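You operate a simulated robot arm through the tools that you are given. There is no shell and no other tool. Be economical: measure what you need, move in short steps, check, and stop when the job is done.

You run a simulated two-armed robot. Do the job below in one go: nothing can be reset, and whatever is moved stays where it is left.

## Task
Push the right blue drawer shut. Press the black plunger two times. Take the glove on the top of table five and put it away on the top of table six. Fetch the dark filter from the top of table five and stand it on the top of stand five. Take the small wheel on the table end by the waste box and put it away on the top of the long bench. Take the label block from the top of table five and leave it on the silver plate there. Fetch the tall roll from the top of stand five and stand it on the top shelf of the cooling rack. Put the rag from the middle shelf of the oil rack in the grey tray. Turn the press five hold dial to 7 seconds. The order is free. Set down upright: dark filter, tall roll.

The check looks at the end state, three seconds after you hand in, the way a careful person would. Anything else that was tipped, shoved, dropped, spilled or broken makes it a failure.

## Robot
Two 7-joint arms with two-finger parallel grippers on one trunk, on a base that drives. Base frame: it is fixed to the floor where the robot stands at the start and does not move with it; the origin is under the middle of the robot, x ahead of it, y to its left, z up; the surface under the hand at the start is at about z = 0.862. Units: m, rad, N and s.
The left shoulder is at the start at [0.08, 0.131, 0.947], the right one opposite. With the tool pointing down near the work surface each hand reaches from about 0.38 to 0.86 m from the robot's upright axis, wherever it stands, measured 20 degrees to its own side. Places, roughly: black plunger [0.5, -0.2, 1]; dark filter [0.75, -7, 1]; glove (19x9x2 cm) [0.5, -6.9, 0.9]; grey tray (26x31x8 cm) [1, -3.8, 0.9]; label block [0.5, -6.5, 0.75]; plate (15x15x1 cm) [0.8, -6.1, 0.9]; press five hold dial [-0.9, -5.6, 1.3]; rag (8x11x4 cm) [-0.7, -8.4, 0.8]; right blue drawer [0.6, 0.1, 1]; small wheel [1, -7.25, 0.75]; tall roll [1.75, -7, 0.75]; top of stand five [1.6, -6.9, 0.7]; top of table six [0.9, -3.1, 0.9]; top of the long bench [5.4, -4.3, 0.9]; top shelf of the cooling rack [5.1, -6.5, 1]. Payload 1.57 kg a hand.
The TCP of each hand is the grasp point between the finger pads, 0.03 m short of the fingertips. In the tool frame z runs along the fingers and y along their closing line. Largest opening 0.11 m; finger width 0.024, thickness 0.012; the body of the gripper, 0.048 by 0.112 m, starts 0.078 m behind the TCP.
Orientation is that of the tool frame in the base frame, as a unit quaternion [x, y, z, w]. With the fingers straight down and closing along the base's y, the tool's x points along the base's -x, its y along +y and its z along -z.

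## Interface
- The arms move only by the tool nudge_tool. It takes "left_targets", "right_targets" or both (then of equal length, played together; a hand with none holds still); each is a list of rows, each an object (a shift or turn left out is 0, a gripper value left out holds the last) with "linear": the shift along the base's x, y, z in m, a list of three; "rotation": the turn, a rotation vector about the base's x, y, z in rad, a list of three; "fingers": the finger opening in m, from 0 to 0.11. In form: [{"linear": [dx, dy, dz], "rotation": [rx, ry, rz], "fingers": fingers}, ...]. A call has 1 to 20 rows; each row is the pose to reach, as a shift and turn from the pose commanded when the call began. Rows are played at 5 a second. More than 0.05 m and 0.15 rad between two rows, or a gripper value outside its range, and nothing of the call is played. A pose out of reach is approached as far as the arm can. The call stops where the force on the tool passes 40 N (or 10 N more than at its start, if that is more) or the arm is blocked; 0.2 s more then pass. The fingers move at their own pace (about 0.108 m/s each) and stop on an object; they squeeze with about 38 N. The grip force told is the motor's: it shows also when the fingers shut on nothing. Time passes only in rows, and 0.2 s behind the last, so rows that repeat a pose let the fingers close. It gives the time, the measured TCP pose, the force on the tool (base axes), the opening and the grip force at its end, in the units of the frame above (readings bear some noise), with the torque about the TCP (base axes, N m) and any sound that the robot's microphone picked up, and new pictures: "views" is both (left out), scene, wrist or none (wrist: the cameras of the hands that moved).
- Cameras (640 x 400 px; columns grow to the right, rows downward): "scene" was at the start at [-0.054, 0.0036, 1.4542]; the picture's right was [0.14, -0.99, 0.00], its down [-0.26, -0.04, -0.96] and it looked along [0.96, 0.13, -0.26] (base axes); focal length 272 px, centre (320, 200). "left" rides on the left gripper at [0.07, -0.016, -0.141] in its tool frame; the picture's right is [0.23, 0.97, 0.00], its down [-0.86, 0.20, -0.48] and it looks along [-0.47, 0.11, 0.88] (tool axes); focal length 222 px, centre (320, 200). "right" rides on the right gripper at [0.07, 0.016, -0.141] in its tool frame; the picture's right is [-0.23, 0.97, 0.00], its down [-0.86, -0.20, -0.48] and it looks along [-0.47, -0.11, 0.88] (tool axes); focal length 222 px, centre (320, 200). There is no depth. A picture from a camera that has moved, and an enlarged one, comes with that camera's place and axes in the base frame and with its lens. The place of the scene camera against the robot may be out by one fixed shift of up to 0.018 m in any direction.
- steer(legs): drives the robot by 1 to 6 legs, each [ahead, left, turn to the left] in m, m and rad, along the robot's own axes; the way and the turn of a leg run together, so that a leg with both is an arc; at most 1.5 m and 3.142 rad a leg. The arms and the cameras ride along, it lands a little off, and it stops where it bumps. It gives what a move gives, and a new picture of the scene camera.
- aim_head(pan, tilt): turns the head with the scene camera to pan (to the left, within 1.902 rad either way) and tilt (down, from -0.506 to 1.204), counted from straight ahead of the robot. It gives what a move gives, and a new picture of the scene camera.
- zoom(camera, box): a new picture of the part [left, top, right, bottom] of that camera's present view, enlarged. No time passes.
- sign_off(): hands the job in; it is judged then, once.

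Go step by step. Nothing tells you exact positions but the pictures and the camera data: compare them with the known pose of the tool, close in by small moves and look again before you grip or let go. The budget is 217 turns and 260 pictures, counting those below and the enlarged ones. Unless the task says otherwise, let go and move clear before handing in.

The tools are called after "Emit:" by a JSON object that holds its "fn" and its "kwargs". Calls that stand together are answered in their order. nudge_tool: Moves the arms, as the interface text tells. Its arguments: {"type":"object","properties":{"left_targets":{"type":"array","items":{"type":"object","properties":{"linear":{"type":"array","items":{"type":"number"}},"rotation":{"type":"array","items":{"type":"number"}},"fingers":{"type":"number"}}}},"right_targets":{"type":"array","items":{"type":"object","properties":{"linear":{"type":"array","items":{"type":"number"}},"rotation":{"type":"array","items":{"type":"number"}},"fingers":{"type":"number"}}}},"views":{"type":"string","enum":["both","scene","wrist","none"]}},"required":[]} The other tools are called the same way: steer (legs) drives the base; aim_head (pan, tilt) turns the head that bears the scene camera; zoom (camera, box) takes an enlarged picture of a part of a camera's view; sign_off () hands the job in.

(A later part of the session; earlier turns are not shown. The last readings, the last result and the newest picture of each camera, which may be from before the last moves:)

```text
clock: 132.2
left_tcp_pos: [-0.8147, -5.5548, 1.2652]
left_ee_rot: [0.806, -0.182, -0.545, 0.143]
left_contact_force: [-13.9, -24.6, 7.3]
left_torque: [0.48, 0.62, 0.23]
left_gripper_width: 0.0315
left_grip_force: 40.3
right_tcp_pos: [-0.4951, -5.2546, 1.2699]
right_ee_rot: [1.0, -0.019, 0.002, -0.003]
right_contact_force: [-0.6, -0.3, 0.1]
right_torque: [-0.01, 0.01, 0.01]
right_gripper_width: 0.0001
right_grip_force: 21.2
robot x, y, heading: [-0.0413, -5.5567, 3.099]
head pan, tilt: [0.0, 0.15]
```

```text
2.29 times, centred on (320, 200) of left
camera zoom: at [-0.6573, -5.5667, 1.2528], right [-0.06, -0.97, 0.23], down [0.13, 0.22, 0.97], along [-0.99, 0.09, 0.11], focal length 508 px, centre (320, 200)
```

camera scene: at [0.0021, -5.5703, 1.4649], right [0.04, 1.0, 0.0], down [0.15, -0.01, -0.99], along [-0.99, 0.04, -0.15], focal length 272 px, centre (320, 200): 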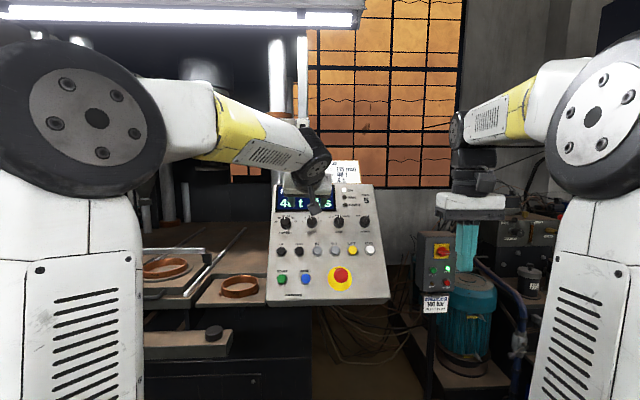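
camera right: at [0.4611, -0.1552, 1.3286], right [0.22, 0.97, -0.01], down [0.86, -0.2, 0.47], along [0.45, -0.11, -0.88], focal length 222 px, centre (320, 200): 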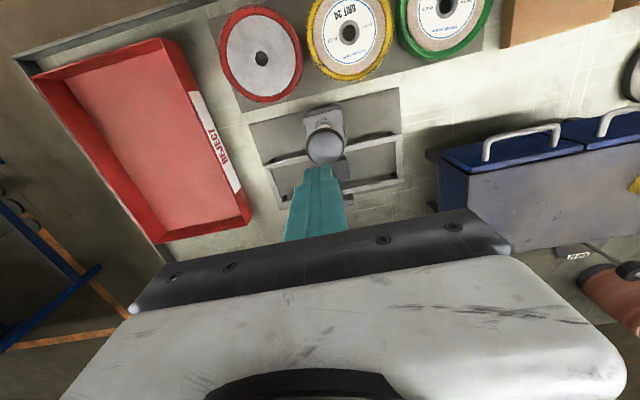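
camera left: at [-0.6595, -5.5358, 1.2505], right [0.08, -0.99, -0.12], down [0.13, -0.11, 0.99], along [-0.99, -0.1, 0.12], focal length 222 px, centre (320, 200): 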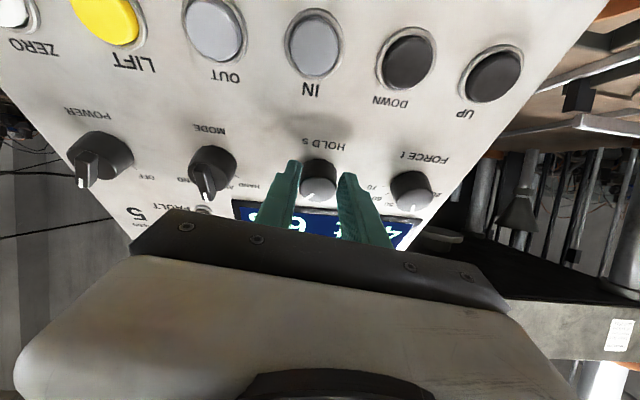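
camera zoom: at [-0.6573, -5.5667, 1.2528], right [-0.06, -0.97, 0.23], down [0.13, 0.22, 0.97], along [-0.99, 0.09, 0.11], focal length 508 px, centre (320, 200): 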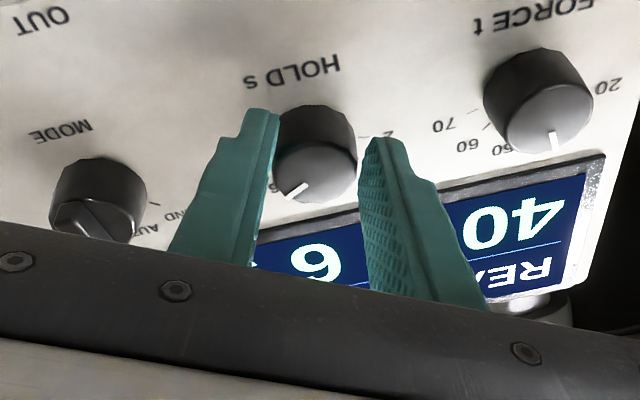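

Display reads 6; about 0.5 rad more to 7.

Emit:
{"fn": "nudge_tool", "kwargs": {"left_targets": [{"linear": [-0.002, -0.005, 0.002]}, {"linear": [-0.002, -0.005, 0.002], "rotation": [-0.117, -0.003, -0.046]}, {"linear": [-0.002, -0.005, 0.002], "rotation": [-0.234, -0.005, -0.092]}, {"linear": [-0.002, -0.005, 0.002], "rotation": [-0.351, -0.008, -0.138]}, {"linear": [-0.002, -0.005, 0.002], "rotation": [-0.467, -0.011, -0.184]}], "views": "none"}}

Emit:
{"fn": "zoom", "kwargs": {"camera": "left", "box": [180, 120, 460, 280]}}

```text
clock: 133.4
left_tcp_pos: [-0.8126, -5.5508, 1.2688]
left_ee_rot: [0.733, -0.382, -0.495, 0.269]
left_contact_force: [26.6, -3.8, 14.6]
left_torque: [0.04, 0.17, 0.79]
left_gripper_width: 0.0248
left_grip_force: 2.8
right_tcp_pos: [-0.4918, -5.2513, 1.271]
right_ee_rot: [1.0, -0.019, 0.001, -0.003]
right_contact_force: [-0.3, -0.4, 0.3]
right_torque: [-0.01, 0.01, -0.01]
right_gripper_width: 0.0
right_grip_force: 21.6
robot x, y, heading: [-0.0424, -5.5624, 3.104]
head pan, tilt: [0.0, 0.15]
```

```text
2.29 times, centred on (320, 200) of left
camera zoom: at [-0.6605, -5.5962, 1.2716], right [-0.23, -0.74, 0.63], down [0.2, 0.6, 0.77], along [-0.95, 0.31, 0.01], focal length 508 px, centre (320, 200)
```

zoom: 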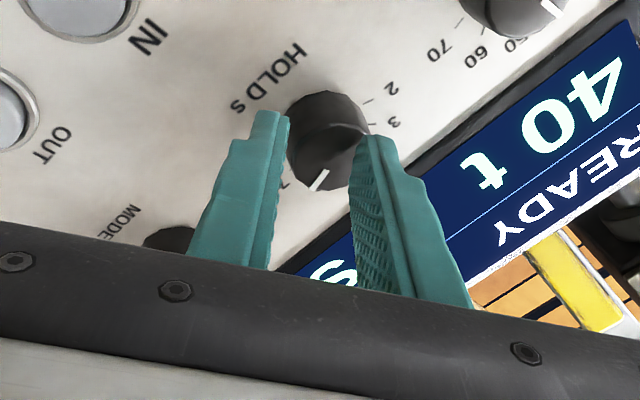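

The fingers slid off the knob. Opening, backing straight out, and reading the display.

Emit:
{"fn": "nudge_tool", "kwargs": {"left_targets": [{"linear": [0.003, 0, 0.001], "fingers": 0.07}, {"linear": [0.003, 0, 0.001], "fingers": 0.07}, {"linear": [0.03, 0, 0.011]}, {"linear": [0.065, 0, 0.025]}], "views": "wrist"}}

Emit:
{"fn": "zoom", "kwargs": {"camera": "left", "box": [180, 60, 460, 240]}}

```text
clock: 134.4
left_tcp_pos: [-0.7502, -5.5542, 1.2892]
left_ee_rot: [0.735, -0.378, -0.493, 0.272]
left_contact_force: [-0.4, -0.2, -0.2]
left_torque: [0.02, 0.0, 0.02]
left_gripper_width: 0.0701
left_grip_force: 0.1
right_tcp_pos: [-0.4945, -5.2523, 1.2702]
right_ee_rot: [1.0, -0.019, 0.002, -0.002]
right_contact_force: [0.4, 0.1, -0.5]
right_torque: [0.02, -0.06, -0.01]
right_gripper_width: 0.0003
right_grip_force: 21.3
robot x, y, heading: [-0.0328, -5.5609, 3.098]
head pan, tilt: [0.0, 0.15]
camera left: at [-0.5983, -5.5982, 1.2916], right [-0.23, -0.74, 0.63], down [0.19, 0.6, 0.77], along [-0.95, 0.3, 0.0], focal length 222 px, centre (320, 200)
```

left: 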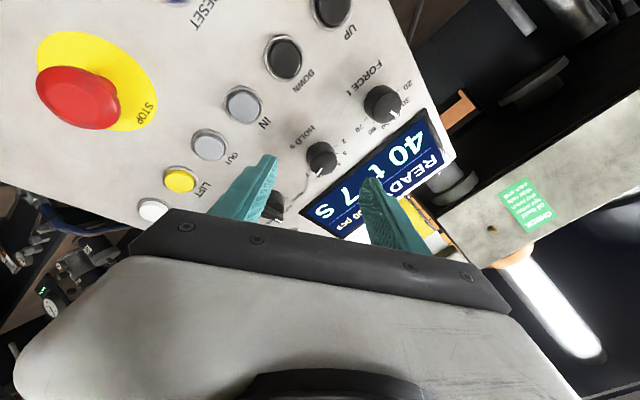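

```text
2.22 times, centred on (320, 150) of left
camera zoom: at [-0.5983, -5.5982, 1.2916], right [-0.23, -0.74, 0.63], down [0.19, 0.6, 0.77], along [-0.95, 0.3, 0.0], focal length 494 px, centre (320, 311)
```

zoom: 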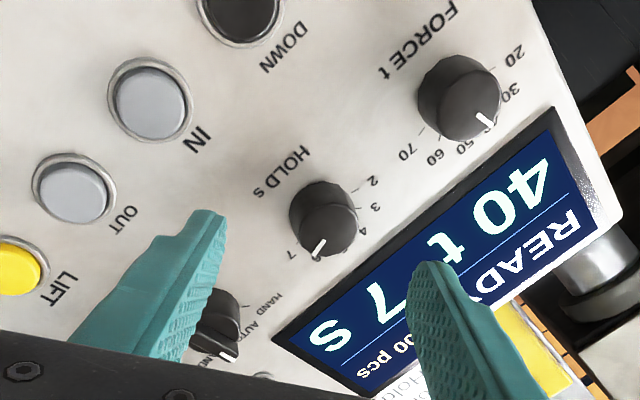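

The display shows 7 s, the pointer matches. Bringing the left hand back to its carry pose and checking the whole panel.

Emit:
{"fn": "nudge_tool", "kwargs": {"left_targets": [{"linear": [0.04, 0, 0.01], "rotation": [0.052, -0.099, 0.072]}, {"linear": [0.075, -0.01, 0.01], "rotation": [0.104, -0.198, 0.145]}, {"linear": [0.11, -0.03, 0.01], "rotation": [0.157, -0.298, 0.217]}, {"linear": [0.145, -0.05, 0.01], "rotation": [0.209, -0.397, 0.289]}, {"linear": [0.18, -0.075, 0.01], "rotation": [0.261, -0.496, 0.361]}, {"linear": [0.215, -0.1, 0.01], "rotation": [0.313, -0.595, 0.434]}, {"linear": [0.25, -0.13, 0.01], "rotation": [0.365, -0.694, 0.506]}, {"linear": [0.28, -0.16, 0.01], "rotation": [0.417, -0.793, 0.578]}, {"linear": [0.31, -0.19, 0.01], "rotation": [0.47, -0.893, 0.65]}, {"linear": [0.33, -0.215, 0.01], "rotation": [0.522, -0.992, 0.723]}, {"linear": [0.35, -0.236, 0.01], "rotation": [0.574, -1.091, 0.795]}], "views": "scene"}}

Emit:
{"fn": "zoom", "kwargs": {"camera": "scene", "box": [264, 150, 394, 240]}}

```text
clock: 136.8
left_tcp_pos: [-0.4015, -5.7907, 1.3021]
left_ee_rot: [1.0, -0.02, -0.001, -0.001]
left_contact_force: [0.3, -1.3, -0.4]
left_torque: [-0.04, 0.02, 0.0]
left_gripper_width: 0.07
left_grip_force: 0.1
right_tcp_pos: [-0.4933, -5.2527, 1.2701]
right_ee_rot: [1.0, -0.02, 0.002, -0.001]
right_contact_force: [-0.8, -0.2, -0.5]
right_torque: [-0.03, -0.01, -0.02]
right_gripper_width: 0.0
right_grip_force: 20.8
robot x, y, heading: [-0.0403, -5.555, 3.095]
head pan, tilt: [0.0, 0.15]
camera scene: at [0.0018, -5.57, 1.4649], right [0.04, 1.0, 0.0], down [0.15, -0.01, -0.99], along [-0.99, 0.04, -0.15], focal length 272 px, centre (320, 200)
```

scene: 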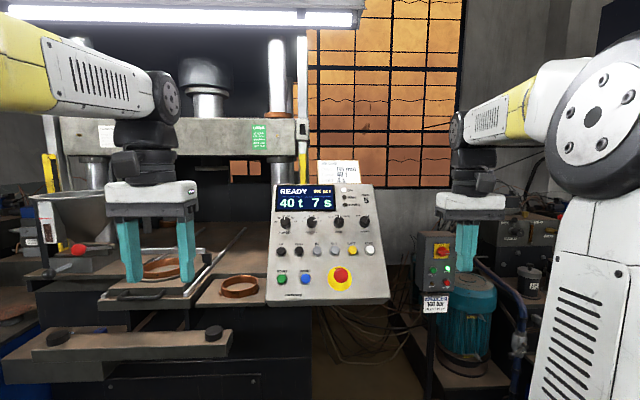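

```text
4.44 times, centred on (329, 195) of scene
camera zoom: at [0.0018, -5.57, 1.4649], right [0.04, 1.0, 0.0], down [0.15, -0.01, -0.99], along [-0.99, 0.04, -0.15], focal length 1207 px, centre (280, 222)
```

zoom: 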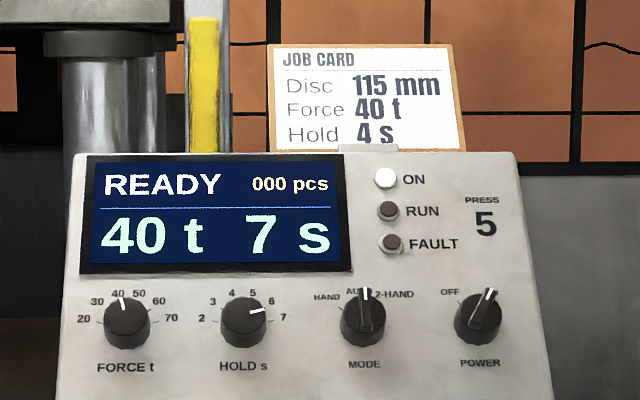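

The display says 7 s but the pointer sits nearer 6.6, so I'll turn it a bit further. Bringing the left hand back before the knob.

Emit:
{"fn": "nudge_tool", "kwargs": {"left_targets": [{"linear": [-0.035, 0.023, 0.01], "rotation": [0, 0.122, 0.002]}, {"linear": [-0.07, 0.047, 0.02], "rotation": [0, 0.244, 0.004]}, {"linear": [-0.105, 0.07, 0.02], "rotation": [0, 0.367, 0.006]}, {"linear": [-0.14, 0.094, 0.02], "rotation": [0, 0.489, 0.008]}, {"linear": [-0.175, 0.117, 0.02], "rotation": [0, 0.611, 0.01]}, {"linear": [-0.21, 0.14, 0.02], "rotation": [0, 0.733, 0.012]}, {"linear": [-0.245, 0.164, 0.01], "rotation": [0, 0.855, 0.014]}, {"linear": [-0.28, 0.187, 0.0], "rotation": [0, 0.978, 0.016]}, {"linear": [-0.315, 0.211, -0.01], "rotation": [0, 1.1, 0.018], "fingers": 0.06}, {"linear": [-0.35, 0.234, -0.014], "rotation": [0, 1.222, 0.02], "fingers": 0.06}], "views": "wrist"}}

```text
clock: 139.0
left_tcp_pos: [-0.7504, -5.5565, 1.2868]
left_ee_rot: [0.818, -0.008, -0.575, 0.01]
left_contact_force: [-0.3, 0.0, 1.0]
left_torque: [0.03, -0.05, -0.01]
left_gripper_width: 0.0601
left_grip_force: 0.0
right_tcp_pos: [-0.4944, -5.2523, 1.2698]
right_ee_rot: [1.0, -0.019, 0.002, -0.002]
right_contact_force: [0.4, 0.1, 0.2]
right_torque: [0.01, 0.04, 0.0]
right_gripper_width: 0.0004
right_grip_force: 21.6
robot x, y, heading: [-0.0383, -5.5568, 3.101]
head pan, tilt: [0.0, 0.15]
camera left: at [-0.5935, -5.541, 1.2685], right [0.07, -0.98, -0.19], down [0.16, -0.17, 0.97], along [-0.98, -0.1, 0.14], focal length 222 px, centre (320, 200)
```

left: 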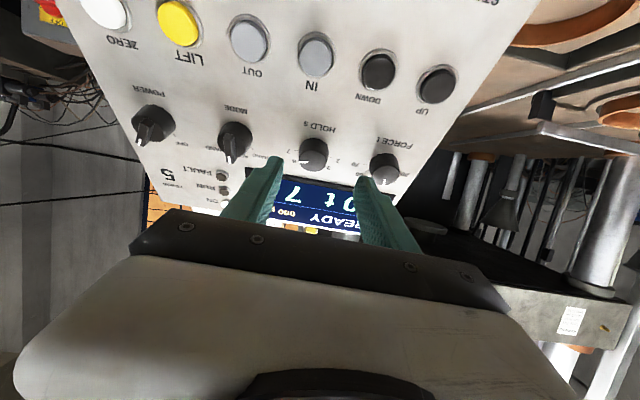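

Emit:
{"fn": "nudge_tool", "kwargs": {"left_targets": [{"linear": [-0.025, 0.004, -0.008]}, {"linear": [-0.05, 0.004, -0.016]}, {"linear": [-0.07, 0.004, -0.022]}, {"linear": [-0.07, 0.004, -0.022], "fingers": 0.04}, {"linear": [-0.07, 0.004, -0.022], "fingers": 0.02}, {"linear": [-0.07, 0.004, -0.022], "fingers": 0.02}], "views": "none"}}

Emit:
{"fn": "zoom", "kwargs": {"camera": "left", "box": [180, 100, 460, 260]}}

```text
clock: 140.4
left_tcp_pos: [-0.8208, -5.5511, 1.2663]
left_ee_rot: [0.817, -0.008, -0.576, 0.01]
left_contact_force: [-2.8, 4.1, -0.2]
left_torque: [0.14, 0.3, -0.16]
left_gripper_width: 0.0322
left_grip_force: 40.8
right_tcp_pos: [-0.4942, -5.2518, 1.2694]
right_ee_rot: [1.0, -0.02, 0.002, -0.002]
right_contact_force: [0.6, 0.4, 0.4]
right_torque: [-0.03, -0.04, -0.05]
right_gripper_width: 0.0
right_grip_force: 21.3
robot x, y, heading: [-0.0361, -5.5612, 3.101]
head pan, tilt: [0.0, 0.15]
```

```text
2.29 times, centred on (320, 180) of left
camera zoom: at [-0.6638, -5.5355, 1.247], right [0.07, -0.98, -0.19], down [0.16, -0.17, 0.97], along [-0.98, -0.1, 0.14], focal length 508 px, centre (320, 246)
```

zoom: 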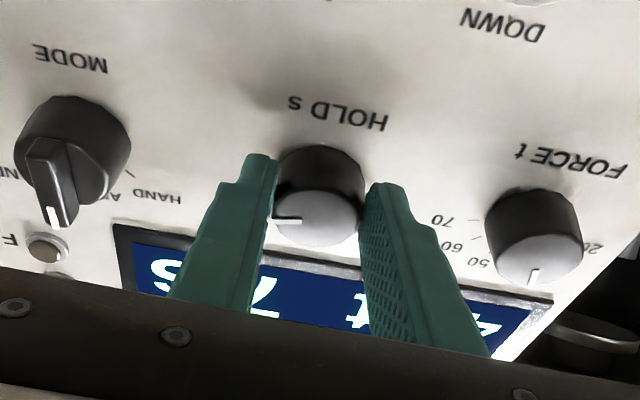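

Well gripped with little side force. Turning a further 0.27 rad.

Emit:
{"fn": "nudge_tool", "kwargs": {"left_targets": [{"rotation": [-0.085, 0, -0.031]}, {"rotation": [-0.169, 0, -0.062]}, {"rotation": [-0.254, 0, -0.092]}, {"rotation": [-0.254, 0, -0.092]}], "views": "none"}}

Emit:
{"fn": "nudge_tool", "kwargs": {"left_targets": [{"fingers": 0.06}, {"fingers": 0.06}, {"linear": [0.03, 0, 0.011]}, {"linear": [0.07, 0, 0.025]}, {"linear": [0.1, -0.02, 0.03]}, {"linear": [0.13, -0.06, 0.03]}, {"linear": [0.15, -0.1, 0.03]}, {"linear": [0.17, -0.14, 0.03]}], "views": "none"}}

Emit:
{"fn": "zoom", "kwargs": {"camera": "scene", "box": [264, 150, 394, 240]}}

```text
clock: 141.4
left_tcp_pos: [-0.8201, -5.553, 1.2643]
left_ee_rot: [0.809, -0.118, -0.569, 0.089]
left_contact_force: [7.3, 0.8, -1.0]
left_torque: [0.41, -0.15, -0.09]
left_gripper_width: 0.0322
left_grip_force: 40.8
right_tcp_pos: [-0.4936, -5.2517, 1.2692]
right_ee_rot: [1.0, -0.019, 0.002, -0.001]
right_contact_force: [-0.2, 0.4, 0.9]
right_torque: [-0.02, -0.03, 0.01]
right_gripper_width: 0.0001
right_grip_force: 21.0
robot x, y, heading: [-0.0398, -5.5572, 3.1]
head pan, tilt: [0.0, 0.15]
```

```text
clock: 143.2
left_tcp_pos: [-0.6516, -5.6925, 1.296]
left_ee_rot: [0.809, -0.119, -0.569, 0.088]
left_contact_force: [-0.4, 0.5, -0.1]
left_torque: [0.0, -0.01, 0.04]
left_gripper_width: 0.06
left_grip_force: 0.1
right_tcp_pos: [-0.4931, -5.2511, 1.2696]
right_ee_rot: [1.0, -0.02, 0.002, -0.002]
right_contact_force: [0.5, 0.2, 0.0]
right_torque: [-0.07, -0.04, 0.01]
right_gripper_width: 0.0001
right_grip_force: 21.1
robot x, y, heading: [-0.0399, -5.5568, 3.103]
head pan, tilt: [0.0, 0.15]
```

```text
4.44 times, centred on (329, 195) of scene
camera zoom: at [0.0015, -5.5698, 1.4649], right [0.04, 1.0, 0.0], down [0.15, -0.01, -0.99], along [-0.99, 0.04, -0.15], focal length 1207 px, centre (280, 222)
```

zoom: 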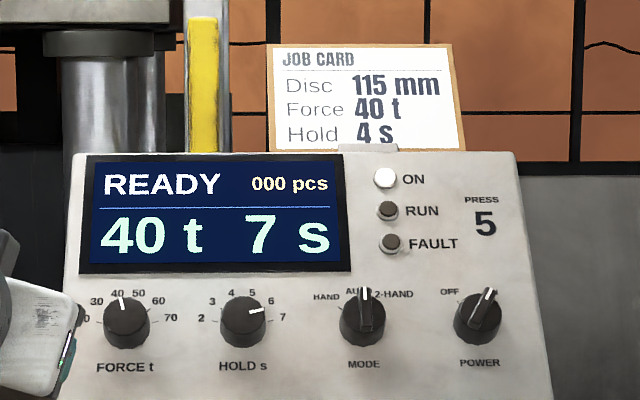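

The pointer sits about 75° off the middle, exactly three 30° marks from 4 (which stood at -15°), and it met a stop: the dial is at 7. Stowing the arm and driving along to face table five from the aisle.

Emit:
{"fn": "nudge_tool", "kwargs": {"left_targets": [{"linear": [0.025, -0.011, 0], "rotation": [0.016, -0.122, 0.022]}, {"linear": [0.05, -0.022, 0], "rotation": [0.033, -0.244, 0.044]}, {"linear": [0.075, -0.032, 0], "rotation": [0.049, -0.366, 0.066]}, {"linear": [0.1, -0.043, 0], "rotation": [0.066, -0.488, 0.088]}, {"linear": [0.125, -0.054, 0], "rotation": [0.082, -0.61, 0.11]}, {"linear": [0.15, -0.065, 0], "rotation": [0.098, -0.732, 0.132]}, {"linear": [0.175, -0.076, 0], "rotation": [0.115, -0.854, 0.154]}, {"linear": [0.2, -0.086, 0], "rotation": [0.131, -0.976, 0.176]}, {"linear": [0.225, -0.097, 0], "rotation": [0.148, -1.098, 0.198]}, {"linear": [0.25, -0.108, 0.004], "rotation": [0.164, -1.22, 0.22], "fingers": 0.11}], "views": "none"}}

Emit:
{"fn": "steer", "kwargs": {"legs": [[0, 0.95, 0], [0, 0, -3.1]]}}

Emit:
{"fn": "aim_head", "kwargs": {"pan": 0.0, "tilt": 0.6}}

```text
clock: 145.4
left_tcp_pos: [-0.3977, -5.8032, 1.2996]
left_ee_rot: [1.0, -0.019, 0.001, 0.0]
left_contact_force: [-0.4, 0.0, 0.0]
left_torque: [-0.01, 0.02, -0.02]
left_gripper_width: 0.1101
left_grip_force: 0.1
right_tcp_pos: [-0.494, -5.2523, 1.2702]
right_ee_rot: [1.0, -0.019, 0.002, -0.003]
right_contact_force: [0.2, 0.1, -0.5]
right_torque: [-0.06, 0.01, 0.02]
right_gripper_width: 0.0002
right_grip_force: 21.5
robot x, y, heading: [-0.0404, -5.5587, 3.101]
head pan, tilt: [0.0, 0.15]
```

```text
clock: 157.6
left_tcp_pos: [0.2624, -6.2498, 1.299]
left_ee_rot: [-0.004, 1.0, 0.0, 0.001]
left_contact_force: [-0.5, -0.4, -0.7]
left_torque: [0.0, -0.01, 0.04]
left_gripper_width: 0.1099
left_grip_force: 0.0
right_tcp_pos: [0.3825, -6.7949, 1.2696]
right_ee_rot: [-0.005, 1.0, -0.002, -0.002]
right_contact_force: [-0.6, 1.7, -0.5]
right_torque: [0.0, 0.0, 0.0]
right_gripper_width: 0.0
right_grip_force: 21.4
robot x, y, heading: [-0.0845, -6.5072, 0.003]
head pan, tilt: [0.0, 0.15]
camera scene: at [-0.1405, -6.5187, 1.4649], right [0.0, -1.0, 0.0], down [-0.15, 0.0, -0.99], along [0.99, 0.0, -0.15], focal length 272 px, centre (320, 200)
```

scene: 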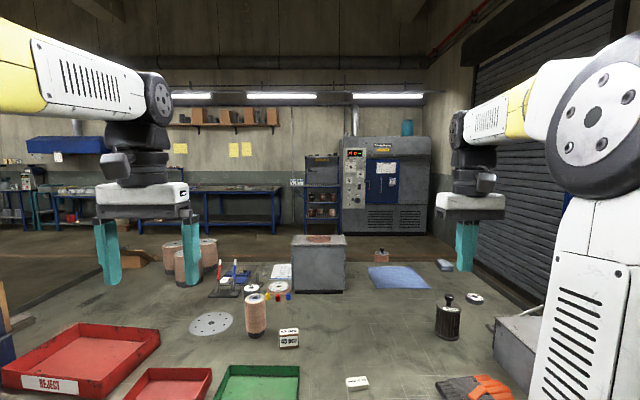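

```text
clock: 158.4
left_tcp_pos: [0.2611, -6.2494, 1.2999]
left_ee_rot: [-0.004, 1.0, 0.0, 0.0]
left_contact_force: [0.3, 0.3, 0.0]
left_torque: [0.02, 0.0, -0.01]
left_gripper_width: 0.1099
left_grip_force: 0.1
right_tcp_pos: [0.3816, -6.7929, 1.2709]
right_ee_rot: [-0.004, 1.0, -0.002, -0.002]
right_contact_force: [0.2, -0.5, -0.2]
right_torque: [0.02, 0.0, 0.0]
right_gripper_width: 0.0
right_grip_force: 20.8
robot x, y, heading: [-0.0868, -6.5065, 0.007]
head pan, tilt: [0.0, 0.6]
camera scene: at [-0.1448, -6.5187, 1.4235], right [0.0, -1.0, 0.0], down [-0.56, 0.0, -0.83], along [0.83, 0.0, -0.56], focal length 272 px, centre (320, 200)
```

scene: 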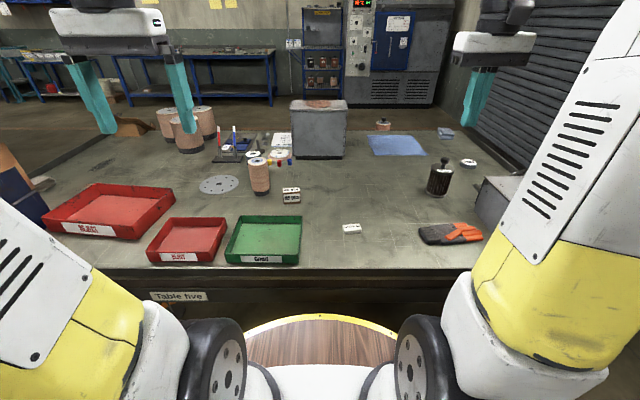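

Emit:
{"fn": "zoom", "kwargs": {"camera": "scene", "box": [180, 140, 380, 265]}}

Emit:
{"fn": "zoom", "kwargs": {"camera": "scene", "box": [330, 120, 530, 260]}}

```text
3.20 times, centred on (280, 202) of scene
camera zoom: at [-0.1448, -6.5187, 1.4235], right [0.0, -1.0, 0.0], down [-0.56, 0.0, -0.83], along [0.83, 0.0, -0.56], focal length 869 px, centre (448, 192)
```

zoom: 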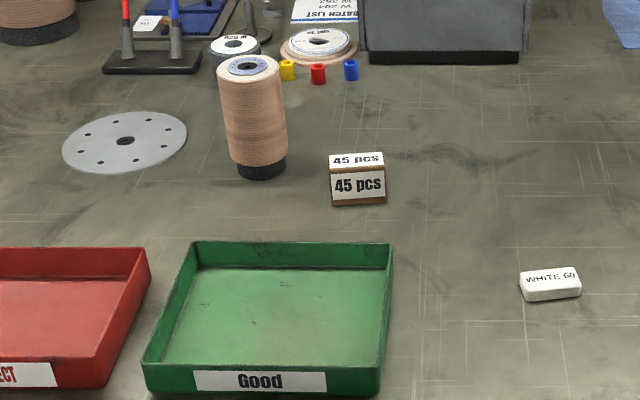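

```text
2.86 times, centred on (430, 190) of scene
camera zoom: at [-0.1448, -6.5187, 1.4235], right [0.0, -1.0, 0.0], down [-0.56, 0.0, -0.83], along [0.83, 0.0, -0.56], focal length 776 px, centre (6, 229)
```

zoom: 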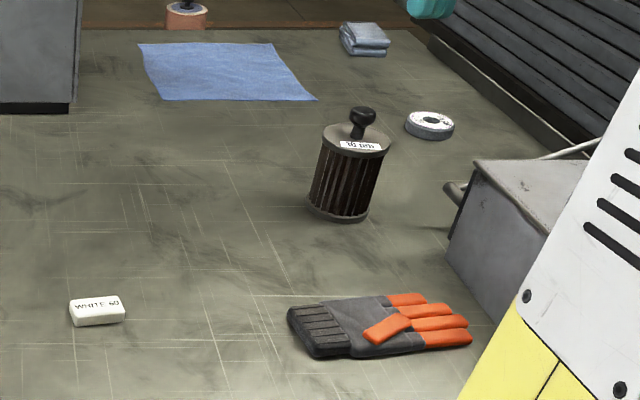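

Glove at ≈[0.48,-6.92], dark filter at ≈[0.70,-6.94], plate at ≈[0.79,-6.13]. Two blocks bear text ("45 pcs" and "WHITE 60"), so I'll look at both closer with the right hand's camera.

Emit:
{"fn": "nudge_tool", "kwargs": {"right_targets": [{"linear": [0.0, 0.04, -0.01], "fingers": 0.11}, {"linear": [0.0, 0.08, -0.03]}, {"linear": [0.01, 0.12, -0.05]}, {"linear": [0.03, 0.16, -0.07]}, {"linear": [0.05, 0.2, -0.09]}, {"linear": [0.07, 0.24, -0.1]}], "views": "wrist"}}

Emit:
{"fn": "zoom", "kwargs": {"camera": "right", "box": [230, 60, 470, 210]}}

Emit:
{"fn": "zoom", "kwargs": {"camera": "scene", "box": [270, 180, 370, 240]}}

```text
clock: 159.8
left_tcp_pos: [0.262, -6.2498, 1.2993]
left_ee_rot: [-0.003, 1.0, 0.001, 0.0]
left_contact_force: [-0.4, -0.3, 0.1]
left_torque: [0.05, -0.05, -0.02]
left_gripper_width: 0.1097
left_grip_force: 0.1
right_tcp_pos: [0.4551, -6.555, 1.1725]
right_ee_rot: [-0.004, 1.0, -0.001, -0.002]
right_contact_force: [-0.7, -1.2, 0.0]
right_torque: [0.0, -0.06, 0.0]
right_gripper_width: 0.11
right_grip_force: 0.1
robot x, y, heading: [-0.0855, -6.5074, 0.004]
head pan, tilt: [0.0, 0.6]
camera right: at [0.3858, -6.5387, 1.3135], right [0.22, 0.98, 0.0], down [0.86, -0.19, 0.48], along [0.46, -0.11, -0.88], focal length 222 px, centre (320, 200)
```

right: 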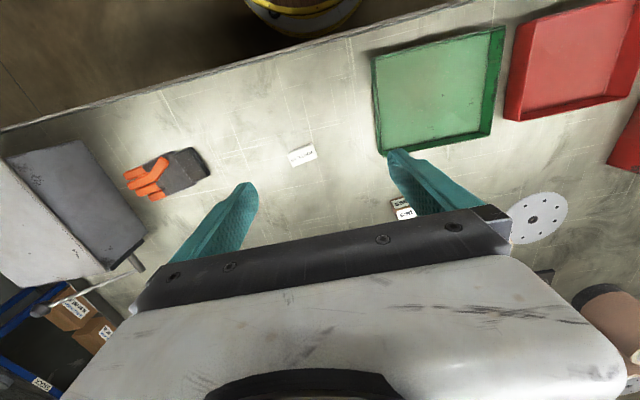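

```text
2.67 times, centred on (350, 135) of right
camera zoom: at [0.3858, -6.5387, 1.3135], right [0.22, 0.98, 0.0], down [0.86, -0.19, 0.48], along [0.46, -0.11, -0.88], focal length 592 px, centre (240, 373)
```

zoom: 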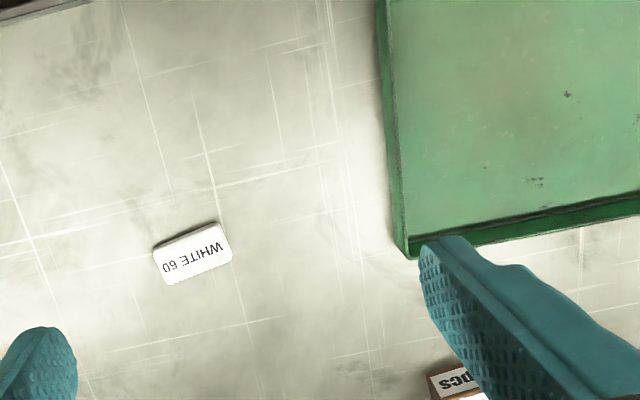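

```text
6.40 times, centred on (320, 210) of scene
camera zoom: at [-0.1451, -6.519, 1.4234], right [0.0, -1.0, 0.0], down [-0.56, 0.0, -0.83], along [0.83, 0.0, -0.56], focal length 1738 px, centre (320, 136)
```

zoom: 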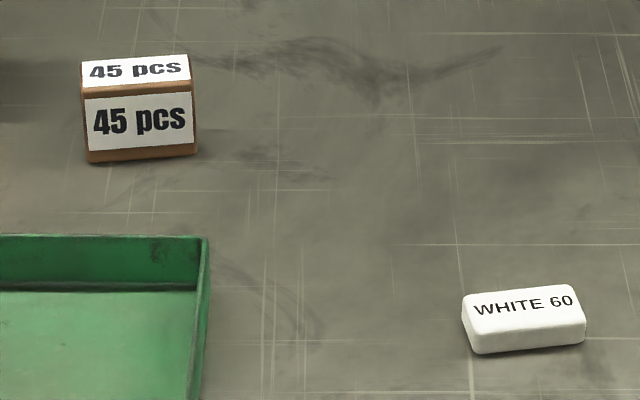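

WHITE 60 lies at ≈[0.507,-6.605] and "45 pcs" at ≈[0.65,-6.42]. Before deciding on the block I'll measure the filter, glove and wheel from the right hand.

Emit:
{"fn": "nudge_tool", "kwargs": {"right_targets": [{"linear": [0.0, -0.04, 0.03]}, {"linear": [0.01, -0.08, 0.06]}, {"linear": [0.02, -0.12, 0.08]}, {"linear": [0.03, -0.16, 0.1]}, {"linear": [0.05, -0.2, 0.11]}, {"linear": [0.07, -0.24, 0.12]}, {"linear": [0.08, -0.28, 0.12]}], "views": "wrist"}}

Emit:
{"fn": "zoom", "kwargs": {"camera": "right", "box": [200, 60, 440, 210]}}

```text
refused: row 2 steps farther than a row can; nothing moved
```

```text
2.67 times, centred on (320, 135) of right
camera zoom: at [0.3858, -6.5387, 1.3135], right [0.22, 0.98, 0.0], down [0.86, -0.19, 0.48], along [0.46, -0.11, -0.88], focal length 592 px, centre (320, 373)
```

zoom: 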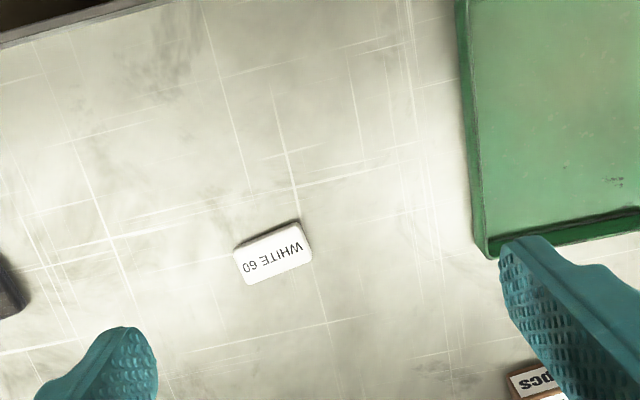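

Emit:
{"fn": "nudge_tool", "kwargs": {"right_targets": [{"linear": [0.0, -0.04, 0.02]}, {"linear": [0.01, -0.08, 0.04]}, {"linear": [0.02, -0.12, 0.06]}, {"linear": [0.03, -0.16, 0.08]}, {"linear": [0.05, -0.2, 0.09]}, {"linear": [0.07, -0.24, 0.1]}, {"linear": [0.08, -0.28, 0.1]}], "views": "wrist"}}

```text
clock: 161.4
left_tcp_pos: [0.261, -6.2504, 1.2996]
left_ee_rot: [-0.005, 1.0, 0.0, 0.0]
left_contact_force: [-0.7, 0.0, -0.6]
left_torque: [-0.04, -0.02, -0.01]
left_gripper_width: 0.1102
left_grip_force: 0.1
right_tcp_pos: [0.5339, -6.834, 1.2706]
right_ee_rot: [-0.004, 1.0, -0.003, -0.002]
right_contact_force: [-0.6, -0.3, 0.2]
right_torque: [-0.01, 0.0, 0.04]
right_gripper_width: 0.11
right_grip_force: 0.0
robot x, y, heading: [-0.0849, -6.5068, 0.005]
head pan, tilt: [0.0, 0.6]
camera right: at [0.465, -6.8178, 1.4114], right [0.22, 0.98, -0.01], down [0.86, -0.19, 0.48], along [0.46, -0.11, -0.88], focal length 222 px, centre (320, 200)
```

right: 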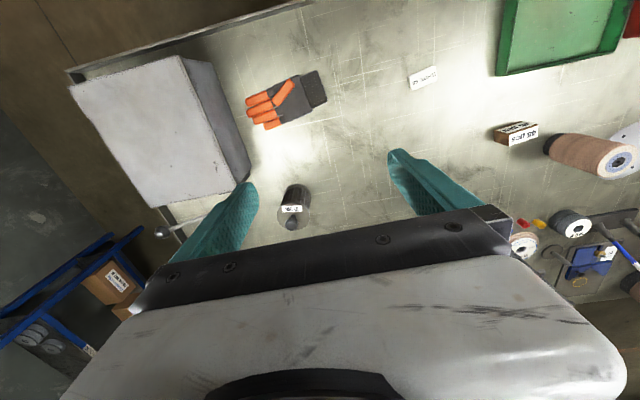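

Measured: filter ≈[0.73,-6.945]. All four coarse places match rounding to 0.25 m, and by that the label block at [0.5,-6.5] is the "WHITE 60" block, not "45 pcs" at x=0.65. I'll move up to the table and take it with the left hand.

Emit:
{"fn": "steer", "kwargs": {"legs": [[0.1, 0.1, 0]]}}

```text
clock: 162.8
left_tcp_pos: [0.3617, -6.1484, 1.2989]
left_ee_rot: [-0.004, 1.0, 0.0, 0.0]
left_contact_force: [0.0, -0.6, 0.1]
left_torque: [0.02, -0.03, 0.03]
left_gripper_width: 0.1102
left_grip_force: 0.0
right_tcp_pos: [0.6335, -6.7322, 1.2687]
right_ee_rot: [-0.004, 1.0, -0.001, -0.001]
right_contact_force: [-0.6, 0.5, 0.3]
right_torque: [-0.01, -0.02, 0.01]
right_gripper_width: 0.1099
right_grip_force: 0.1
robot x, y, heading: [0.0094, -6.4096, 0.006]
head pan, tilt: [0.0, 0.6]
camera scene: at [-0.0448, -6.4179, 1.4234], right [0.01, -1.0, 0.0], down [-0.56, 0.0, -0.83], along [0.83, 0.0, -0.56], focal length 272 px, centre (320, 200)
```

scene: 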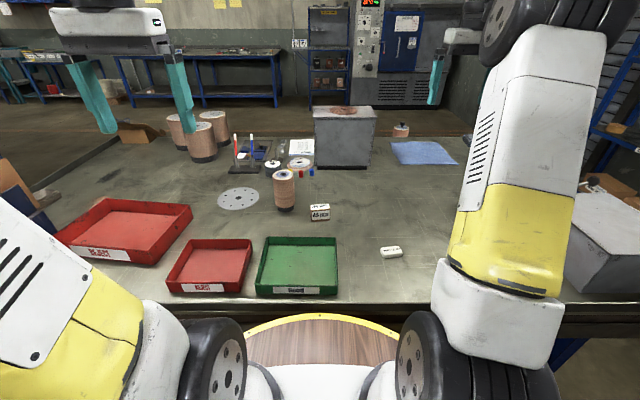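

The right hand is better placed: it picks the block, then I shift the base left for the plate.

Emit:
{"fn": "nudge_tool", "kwargs": {"right_targets": [{"linear": [-0.018, 0.018, -0.035]}, {"linear": [-0.036, 0.036, -0.07]}, {"linear": [-0.055, 0.054, -0.105]}, {"linear": [-0.073, 0.072, -0.14]}, {"linear": [-0.091, 0.09, -0.175]}, {"linear": [-0.11, 0.108, -0.21]}, {"linear": [-0.1275, 0.125, -0.24]}, {"linear": [-0.1275, 0.125, -0.27]}], "views": "wrist"}}

```text
clock: 164.6
left_tcp_pos: [0.362, -6.1473, 1.2983]
left_ee_rot: [-0.004, 1.0, 0.001, 0.0]
left_contact_force: [-0.7, -0.2, -0.4]
left_torque: [-0.01, 0.03, -0.02]
left_gripper_width: 0.1102
left_grip_force: 0.0
right_tcp_pos: [0.5066, -6.6058, 0.999]
right_ee_rot: [-0.005, 1.0, -0.001, -0.002]
right_contact_force: [0.7, 0.2, 0.1]
right_torque: [-0.01, 0.02, 0.0]
right_gripper_width: 0.1101
right_grip_force: 0.2
robot x, y, heading: [0.0127, -6.407, 0.006]
head pan, tilt: [0.0, 0.6]
camera right: at [0.4388, -6.591, 1.1406], right [0.22, 0.98, 0.0], down [0.86, -0.19, 0.48], along [0.46, -0.11, -0.88], focal length 222 px, centre (320, 200)
```

right: 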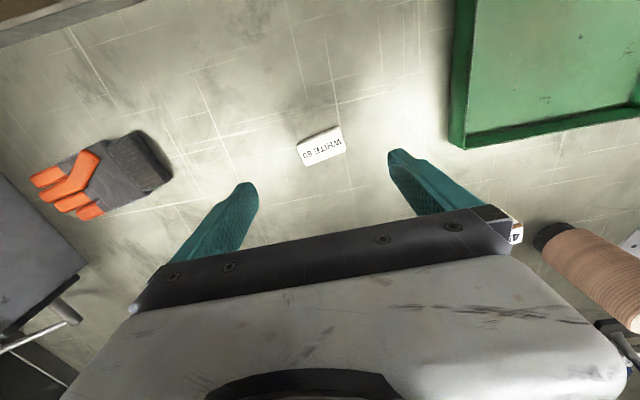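

Block centred under the hand at [0.506,-6.606]; turning 0.15 rad to match and descending.

Emit:
{"fn": "nudge_tool", "kwargs": {"right_targets": [{"linear": [0, 0, -0.04], "rotation": [0, 0, 0.14]}, {"linear": [0, 0, -0.075], "rotation": [0, 0, 0.15]}, {"linear": [0, 0, -0.095], "rotation": [0, 0, 0.15]}, {"linear": [0, 0, -0.103], "rotation": [0, 0, 0.15]}, {"linear": [0, 0, -0.103], "rotation": [0, 0, 0.15], "fingers": 0.07}, {"linear": [0, 0, -0.103], "rotation": [0, 0, 0.15], "fingers": 0.03}, {"linear": [0, 0, -0.103], "rotation": [0, 0, 0.15], "fingers": 0.03}], "views": "wrist"}}

```text
clock: 166.2
left_tcp_pos: [0.3622, -6.1476, 1.2998]
left_ee_rot: [-0.004, 1.0, 0.0, 0.0]
left_contact_force: [0.8, -1.0, -1.3]
left_torque: [-0.01, 0.02, 0.0]
left_gripper_width: 0.1102
left_grip_force: 0.1
right_tcp_pos: [0.5053, -6.6068, 0.8957]
right_ee_rot: [-0.08, 0.997, -0.002, -0.001]
right_contact_force: [-0.6, 0.2, 0.1]
right_torque: [0.02, 0.0, 0.02]
right_gripper_width: 0.0545
right_grip_force: 38.3
robot x, y, heading: [0.0085, -6.4096, 0.004]
head pan, tilt: [0.0, 0.6]
camera right: at [0.4364, -6.6019, 1.0373], right [0.07, 1.0, 0.0], down [0.88, -0.06, 0.48], along [0.47, -0.04, -0.88], focal length 222 px, centre (320, 200)
```

right: 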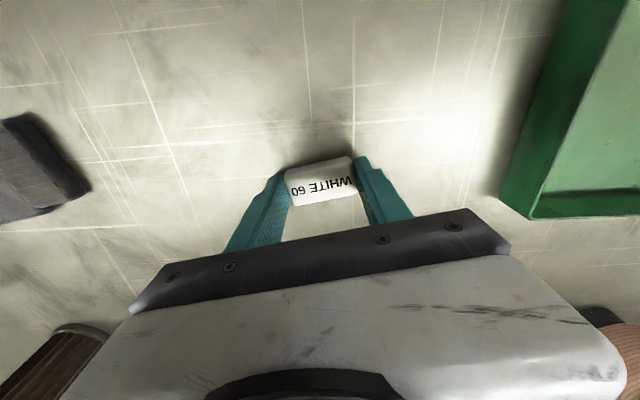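

Gripped. Lifting and shifting the base left.

Emit:
{"fn": "nudge_tool", "kwargs": {"right_targets": [{"linear": [0, 0, 0.04]}, {"linear": [0, 0, 0.085]}, {"linear": [0, 0, 0.13]}, {"linear": [0, 0, 0.175]}, {"linear": [0, 0, 0.22]}], "views": "none"}}

Emit:
{"fn": "steer", "kwargs": {"legs": [[0, 0.43, 0]]}}

```text
clock: 167.4
left_tcp_pos: [0.3611, -6.1481, 1.3003]
left_ee_rot: [-0.004, 1.0, 0.001, 0.001]
left_contact_force: [-0.6, 0.1, 0.2]
left_torque: [0.02, 0.05, -0.05]
left_gripper_width: 0.1101
left_grip_force: 0.1
right_tcp_pos: [0.5077, -6.6052, 1.1176]
right_ee_rot: [-0.079, 0.997, -0.002, -0.002]
right_contact_force: [-0.2, -0.6, -0.5]
right_torque: [0.04, -0.01, 0.0]
right_gripper_width: 0.0545
right_grip_force: 38.0
robot x, y, heading: [0.0141, -6.4134, 0.007]
head pan, tilt: [0.0, 0.6]
```

```text
clock: 170.0
left_tcp_pos: [0.362, -5.7217, 1.2989]
left_ee_rot: [-0.003, 1.0, 0.0, 0.0]
left_contact_force: [0.5, 1.0, -0.7]
left_torque: [0.01, -0.01, 0.0]
left_gripper_width: 0.1098
left_grip_force: 0.1
right_tcp_pos: [0.5057, -6.1804, 1.1167]
right_ee_rot: [-0.078, 0.997, -0.002, -0.002]
right_contact_force: [0.3, 0.0, -0.3]
right_torque: [-0.01, 0.0, 0.0]
right_gripper_width: 0.0547
right_grip_force: 37.8
robot x, y, heading: [0.0086, -5.9808, 0.001]
head pan, tilt: [0.0, 0.6]
camera scene: at [-0.0463, -5.99, 1.4234], right [0.0, -1.0, 0.0], down [-0.57, 0.0, -0.82], along [0.82, 0.0, -0.57], focal length 272 px, centre (320, 200)
```

scene: 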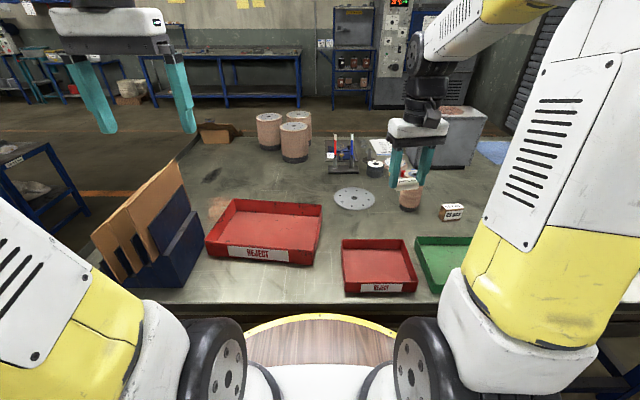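

Plate at ≈[0.77,-6.12]. Moving over it.

Emit:
{"fn": "nudge_tool", "kwargs": {"right_targets": [{"linear": [0.045, 0.01, 0]}, {"linear": [0.09, 0.02, 0]}, {"linear": [0.135, 0.03, 0]}, {"linear": [0.18, 0.04, 0]}, {"linear": [0.22, 0.05, -0.02]}, {"linear": [0.26, 0.06, -0.04]}], "views": "wrist"}}

```text
clock: 171.4
left_tcp_pos: [0.3613, -5.7224, 1.2988]
left_ee_rot: [-0.002, 1.0, 0.0, 0.0]
left_contact_force: [-0.4, 0.8, 0.5]
left_torque: [-0.03, -0.06, -0.01]
left_gripper_width: 0.1102
left_grip_force: 0.0
right_tcp_pos: [0.7672, -6.1176, 1.0764]
right_ee_rot: [-0.077, 0.997, -0.002, -0.002]
right_contact_force: [-0.6, 0.5, -0.1]
right_torque: [0.03, -0.03, 0.02]
right_gripper_width: 0.0548
right_grip_force: 37.5
robot x, y, heading: [0.0096, -5.9851, 0.002]
head pan, tilt: [0.0, 0.6]
camera right: at [0.6959, -6.1127, 1.2179], right [0.07, 1.0, 0.0], down [0.88, -0.06, 0.48], along [0.47, -0.04, -0.88], focal length 222 px, centre (320, 200)
```

right: 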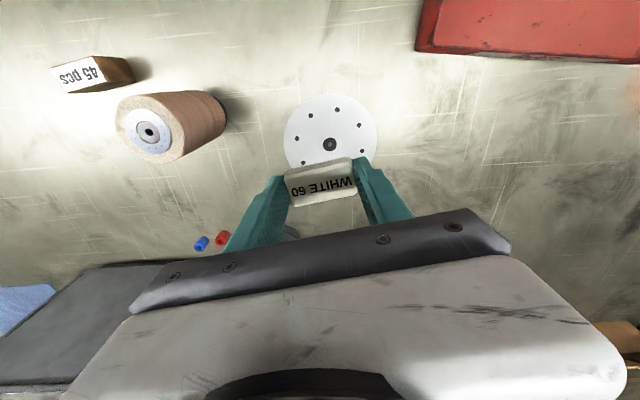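

Plate centre at [0.785,-6.106]. Lowering the block onto it and releasing.

Emit:
{"fn": "nudge_tool", "kwargs": {"right_targets": [{"linear": [0.018, 0.01, -0.045]}, {"linear": [0.018, 0.01, -0.09]}, {"linear": [0.018, 0.01, -0.135]}, {"linear": [0.018, 0.01, -0.158]}, {"linear": [0.018, 0.01, -0.164]}, {"linear": [0.018, 0.01, -0.168]}], "views": "wrist"}}

```text
clock: 172.8
left_tcp_pos: [0.3616, -5.7222, 1.3]
left_ee_rot: [-0.002, 1.0, 0.0, 0.001]
left_contact_force: [0.3, 0.0, -0.5]
left_torque: [0.01, 0.01, 0.02]
left_gripper_width: 0.1101
left_grip_force: 0.1
right_tcp_pos: [0.7824, -6.1104, 0.9096]
right_ee_rot: [-0.076, 0.997, -0.002, -0.002]
right_contact_force: [-0.6, -0.2, -0.3]
right_torque: [0.0, -0.01, -0.03]
right_gripper_width: 0.0548
right_grip_force: 37.7
robot x, y, heading: [0.0149, -5.9814, -0.0]
head pan, tilt: [0.0, 0.6]
camera right: at [0.7123, -6.1048, 1.0508], right [0.07, 1.0, 0.0], down [0.88, -0.06, 0.48], along [0.47, -0.04, -0.88], focal length 222 px, centre (320, 200)
```

right: 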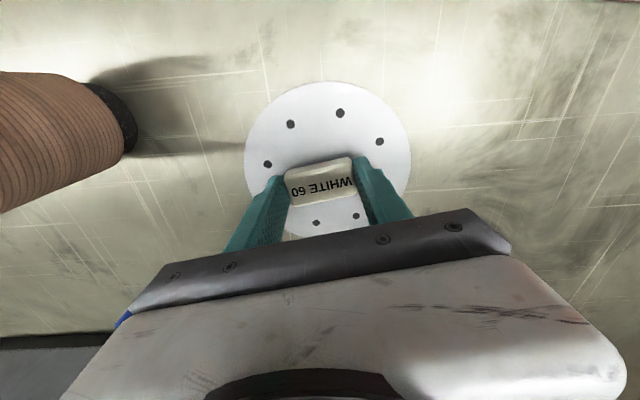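

Emit:
{"fn": "nudge_tool", "kwargs": {"right_targets": [{"linear": [0, 0, -0.003]}, {"linear": [0, 0, -0.006]}, {"linear": [0, 0, -0.008]}], "views": "none"}}

```text
clock: 173.6
left_tcp_pos: [0.3607, -5.7222, 1.2994]
left_ee_rot: [-0.004, 1.0, 0.001, 0.0]
left_contact_force: [-0.2, -0.3, -0.8]
left_torque: [-0.01, 0.01, 0.0]
left_gripper_width: 0.11
left_grip_force: 0.1
right_tcp_pos: [0.7828, -6.1118, 0.9018]
right_ee_rot: [-0.077, 0.997, -0.003, -0.002]
right_contact_force: [-0.2, 0.5, -1.2]
right_torque: [-0.01, 0.01, -0.03]
right_gripper_width: 0.0548
right_grip_force: 38.0
robot x, y, heading: [0.0125, -5.9831, 0.004]
head pan, tilt: [0.0, 0.6]
```

Emit:
{"fn": "nudge_tool", "kwargs": {"right_targets": [{"linear": [0, 0, -0.002]}, {"linear": [0, 0, -0.004]}, {"linear": [0, 0, -0.005]}], "views": "none"}}

```text
clock: 174.4
left_tcp_pos: [0.3607, -5.7215, 1.2992]
left_ee_rot: [-0.003, 1.0, 0.0, 0.0]
left_contact_force: [-0.2, 0.5, 0.3]
left_torque: [0.01, 0.01, 0.02]
left_gripper_width: 0.1101
left_grip_force: 0.0
right_tcp_pos: [0.7835, -6.1109, 0.897]
right_ee_rot: [-0.078, 0.997, -0.002, -0.001]
right_contact_force: [-3.3, -1.8, 15.5]
right_torque: [0.11, 0.14, 0.02]
right_gripper_width: 0.0546
right_grip_force: 37.2
robot x, y, heading: [0.014, -5.9839, 0.004]
head pan, tilt: [0.0, 0.6]
```

Contact. Releasing and retreating upward.

Emit:
{"fn": "nudge_tool", "kwargs": {"right_targets": [{"linear": [0, 0, 0.001]}, {"linear": [0, 0, 0.001], "fingers": 0.075}, {"linear": [0, 0, 0.001], "fingers": 0.09}, {"linear": [0, 0, 0.03]}, {"linear": [0, 0, 0.07]}, {"linear": [0, 0, 0.11]}, {"linear": [-0.02, 0, 0.15]}, {"linear": [-0.04, 0, 0.19]}, {"linear": [-0.07, 0, 0.22]}, {"linear": [-0.1, 0, 0.25]}], "views": "wrist"}}

```text
clock: 176.6
left_tcp_pos: [0.3622, -5.7215, 1.299]
left_ee_rot: [-0.004, 1.0, 0.001, -0.001]
left_contact_force: [0.3, -0.1, 0.2]
left_torque: [-0.02, 0.03, 0.02]
left_gripper_width: 0.1101
left_grip_force: 0.1
right_tcp_pos: [0.6841, -6.1113, 1.1478]
right_ee_rot: [-0.077, 0.997, -0.002, -0.002]
right_contact_force: [0.3, 0.4, -0.6]
right_torque: [0.0, -0.02, 0.01]
right_gripper_width: 0.0902
right_grip_force: 0.1
robot x, y, heading: [0.012, -5.9803, 0.005]
head pan, tilt: [0.0, 0.6]
camera right: at [0.6141, -6.1062, 1.2888], right [0.07, 1.0, 0.0], down [0.88, -0.06, 0.47], along [0.47, -0.04, -0.88], focal length 222 px, centre (320, 200)
```

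right: 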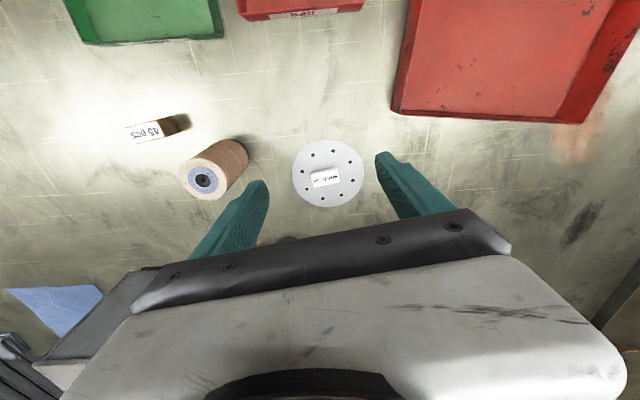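

The block lies on the plate. Now driving right to the glove and filter.

Emit:
{"fn": "steer", "kwargs": {"legs": [[0, -0.86, 0]]}}

Emit:
{"fn": "zoom", "kwargs": {"camera": "right", "box": [0, 0, 640, 400]}}

```text
clock: 181.2
left_tcp_pos: [0.364, -6.5801, 1.2999]
left_ee_rot: [-0.005, 1.0, -0.001, -0.001]
left_contact_force: [-1.0, 0.1, -0.3]
left_torque: [0.01, 0.02, 0.04]
left_gripper_width: 0.1101
left_grip_force: 0.2
right_tcp_pos: [0.6881, -6.9692, 1.1473]
right_ee_rot: [-0.079, 0.997, -0.001, -0.001]
right_contact_force: [1.0, 1.1, 0.4]
right_torque: [-0.01, -0.01, -0.01]
right_gripper_width: 0.0902
right_grip_force: 0.0
robot x, y, heading: [0.0169, -6.8369, 0.007]
head pan, tilt: [0.0, 0.6]
camera scene: at [-0.0429, -6.8498, 1.4234], right [0.01, -1.0, 0.0], down [-0.57, 0.0, -0.82], along [0.82, 0.0, -0.57], focal length 272 px, centre (320, 200)
```

scene: 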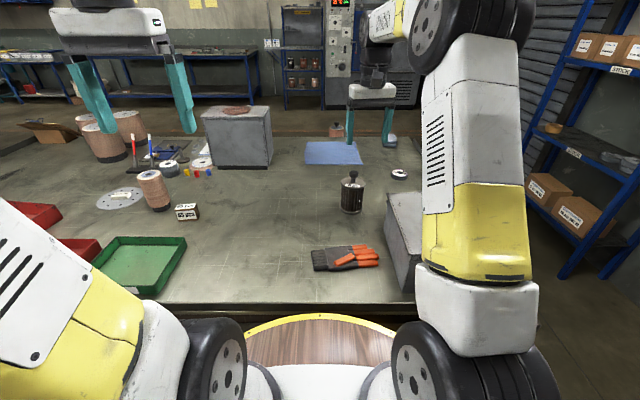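

```text
1.00 times, centred on (320, 200) of right (not enlarged: the box is as wide or as high as the picture)
camera zoom: at [0.6179, -6.964, 1.2888], right [0.07, 1.0, 0.0], down [0.88, -0.06, 0.48], along [0.47, -0.04, -0.88], focal length 222 px, centre (320, 200)
```

zoom: 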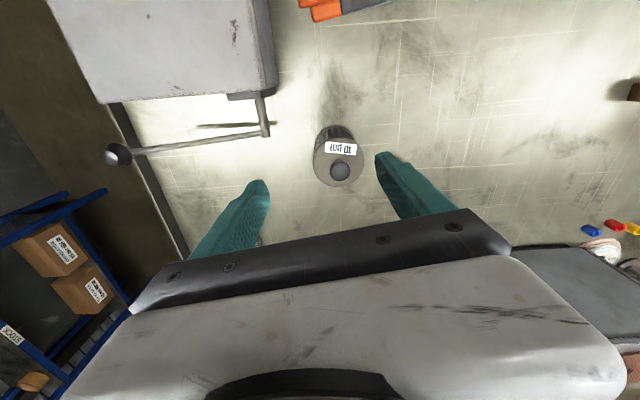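

Filter axis ≈[0.73,-6.945]. Aligning above it.

Emit:
{"fn": "nudge_tool", "kwargs": {"right_targets": [{"linear": [0.02, 0.012, -0.02], "fingers": 0.11}, {"linear": [0.042, 0.024, -0.05], "fingers": 0.11}, {"linear": [0.042, 0.024, -0.08], "fingers": 0.11}], "views": "wrist"}}

```text
clock: 182.0
left_tcp_pos: [0.3633, -6.5798, 1.2999]
left_ee_rot: [-0.004, 1.0, 0.0, 0.0]
left_contact_force: [-0.6, 0.0, 0.8]
left_torque: [-0.02, -0.05, 0.0]
left_gripper_width: 0.11
left_grip_force: 0.1
right_tcp_pos: [0.7299, -6.9449, 1.0671]
right_ee_rot: [-0.078, 0.997, -0.001, -0.001]
right_contact_force: [-0.5, 0.5, 0.1]
right_torque: [0.01, -0.02, 0.01]
right_gripper_width: 0.1098
right_grip_force: 0.0
robot x, y, heading: [0.0128, -6.8412, 0.008]
head pan, tilt: [0.0, 0.6]
camera right: at [0.6587, -6.9402, 1.2093], right [0.07, 1.0, 0.0], down [0.88, -0.06, 0.48], along [0.47, -0.04, -0.88], focal length 222 px, centre (320, 200)
```

right: 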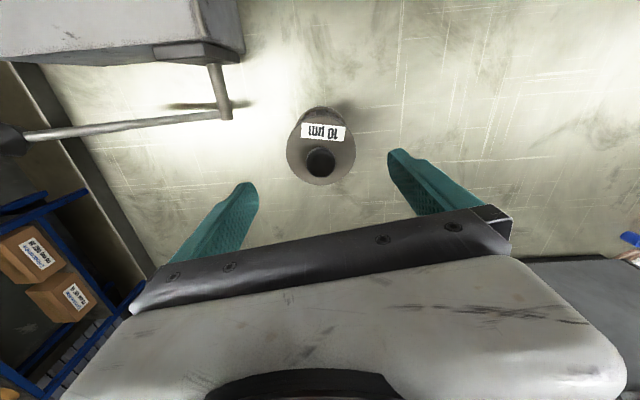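

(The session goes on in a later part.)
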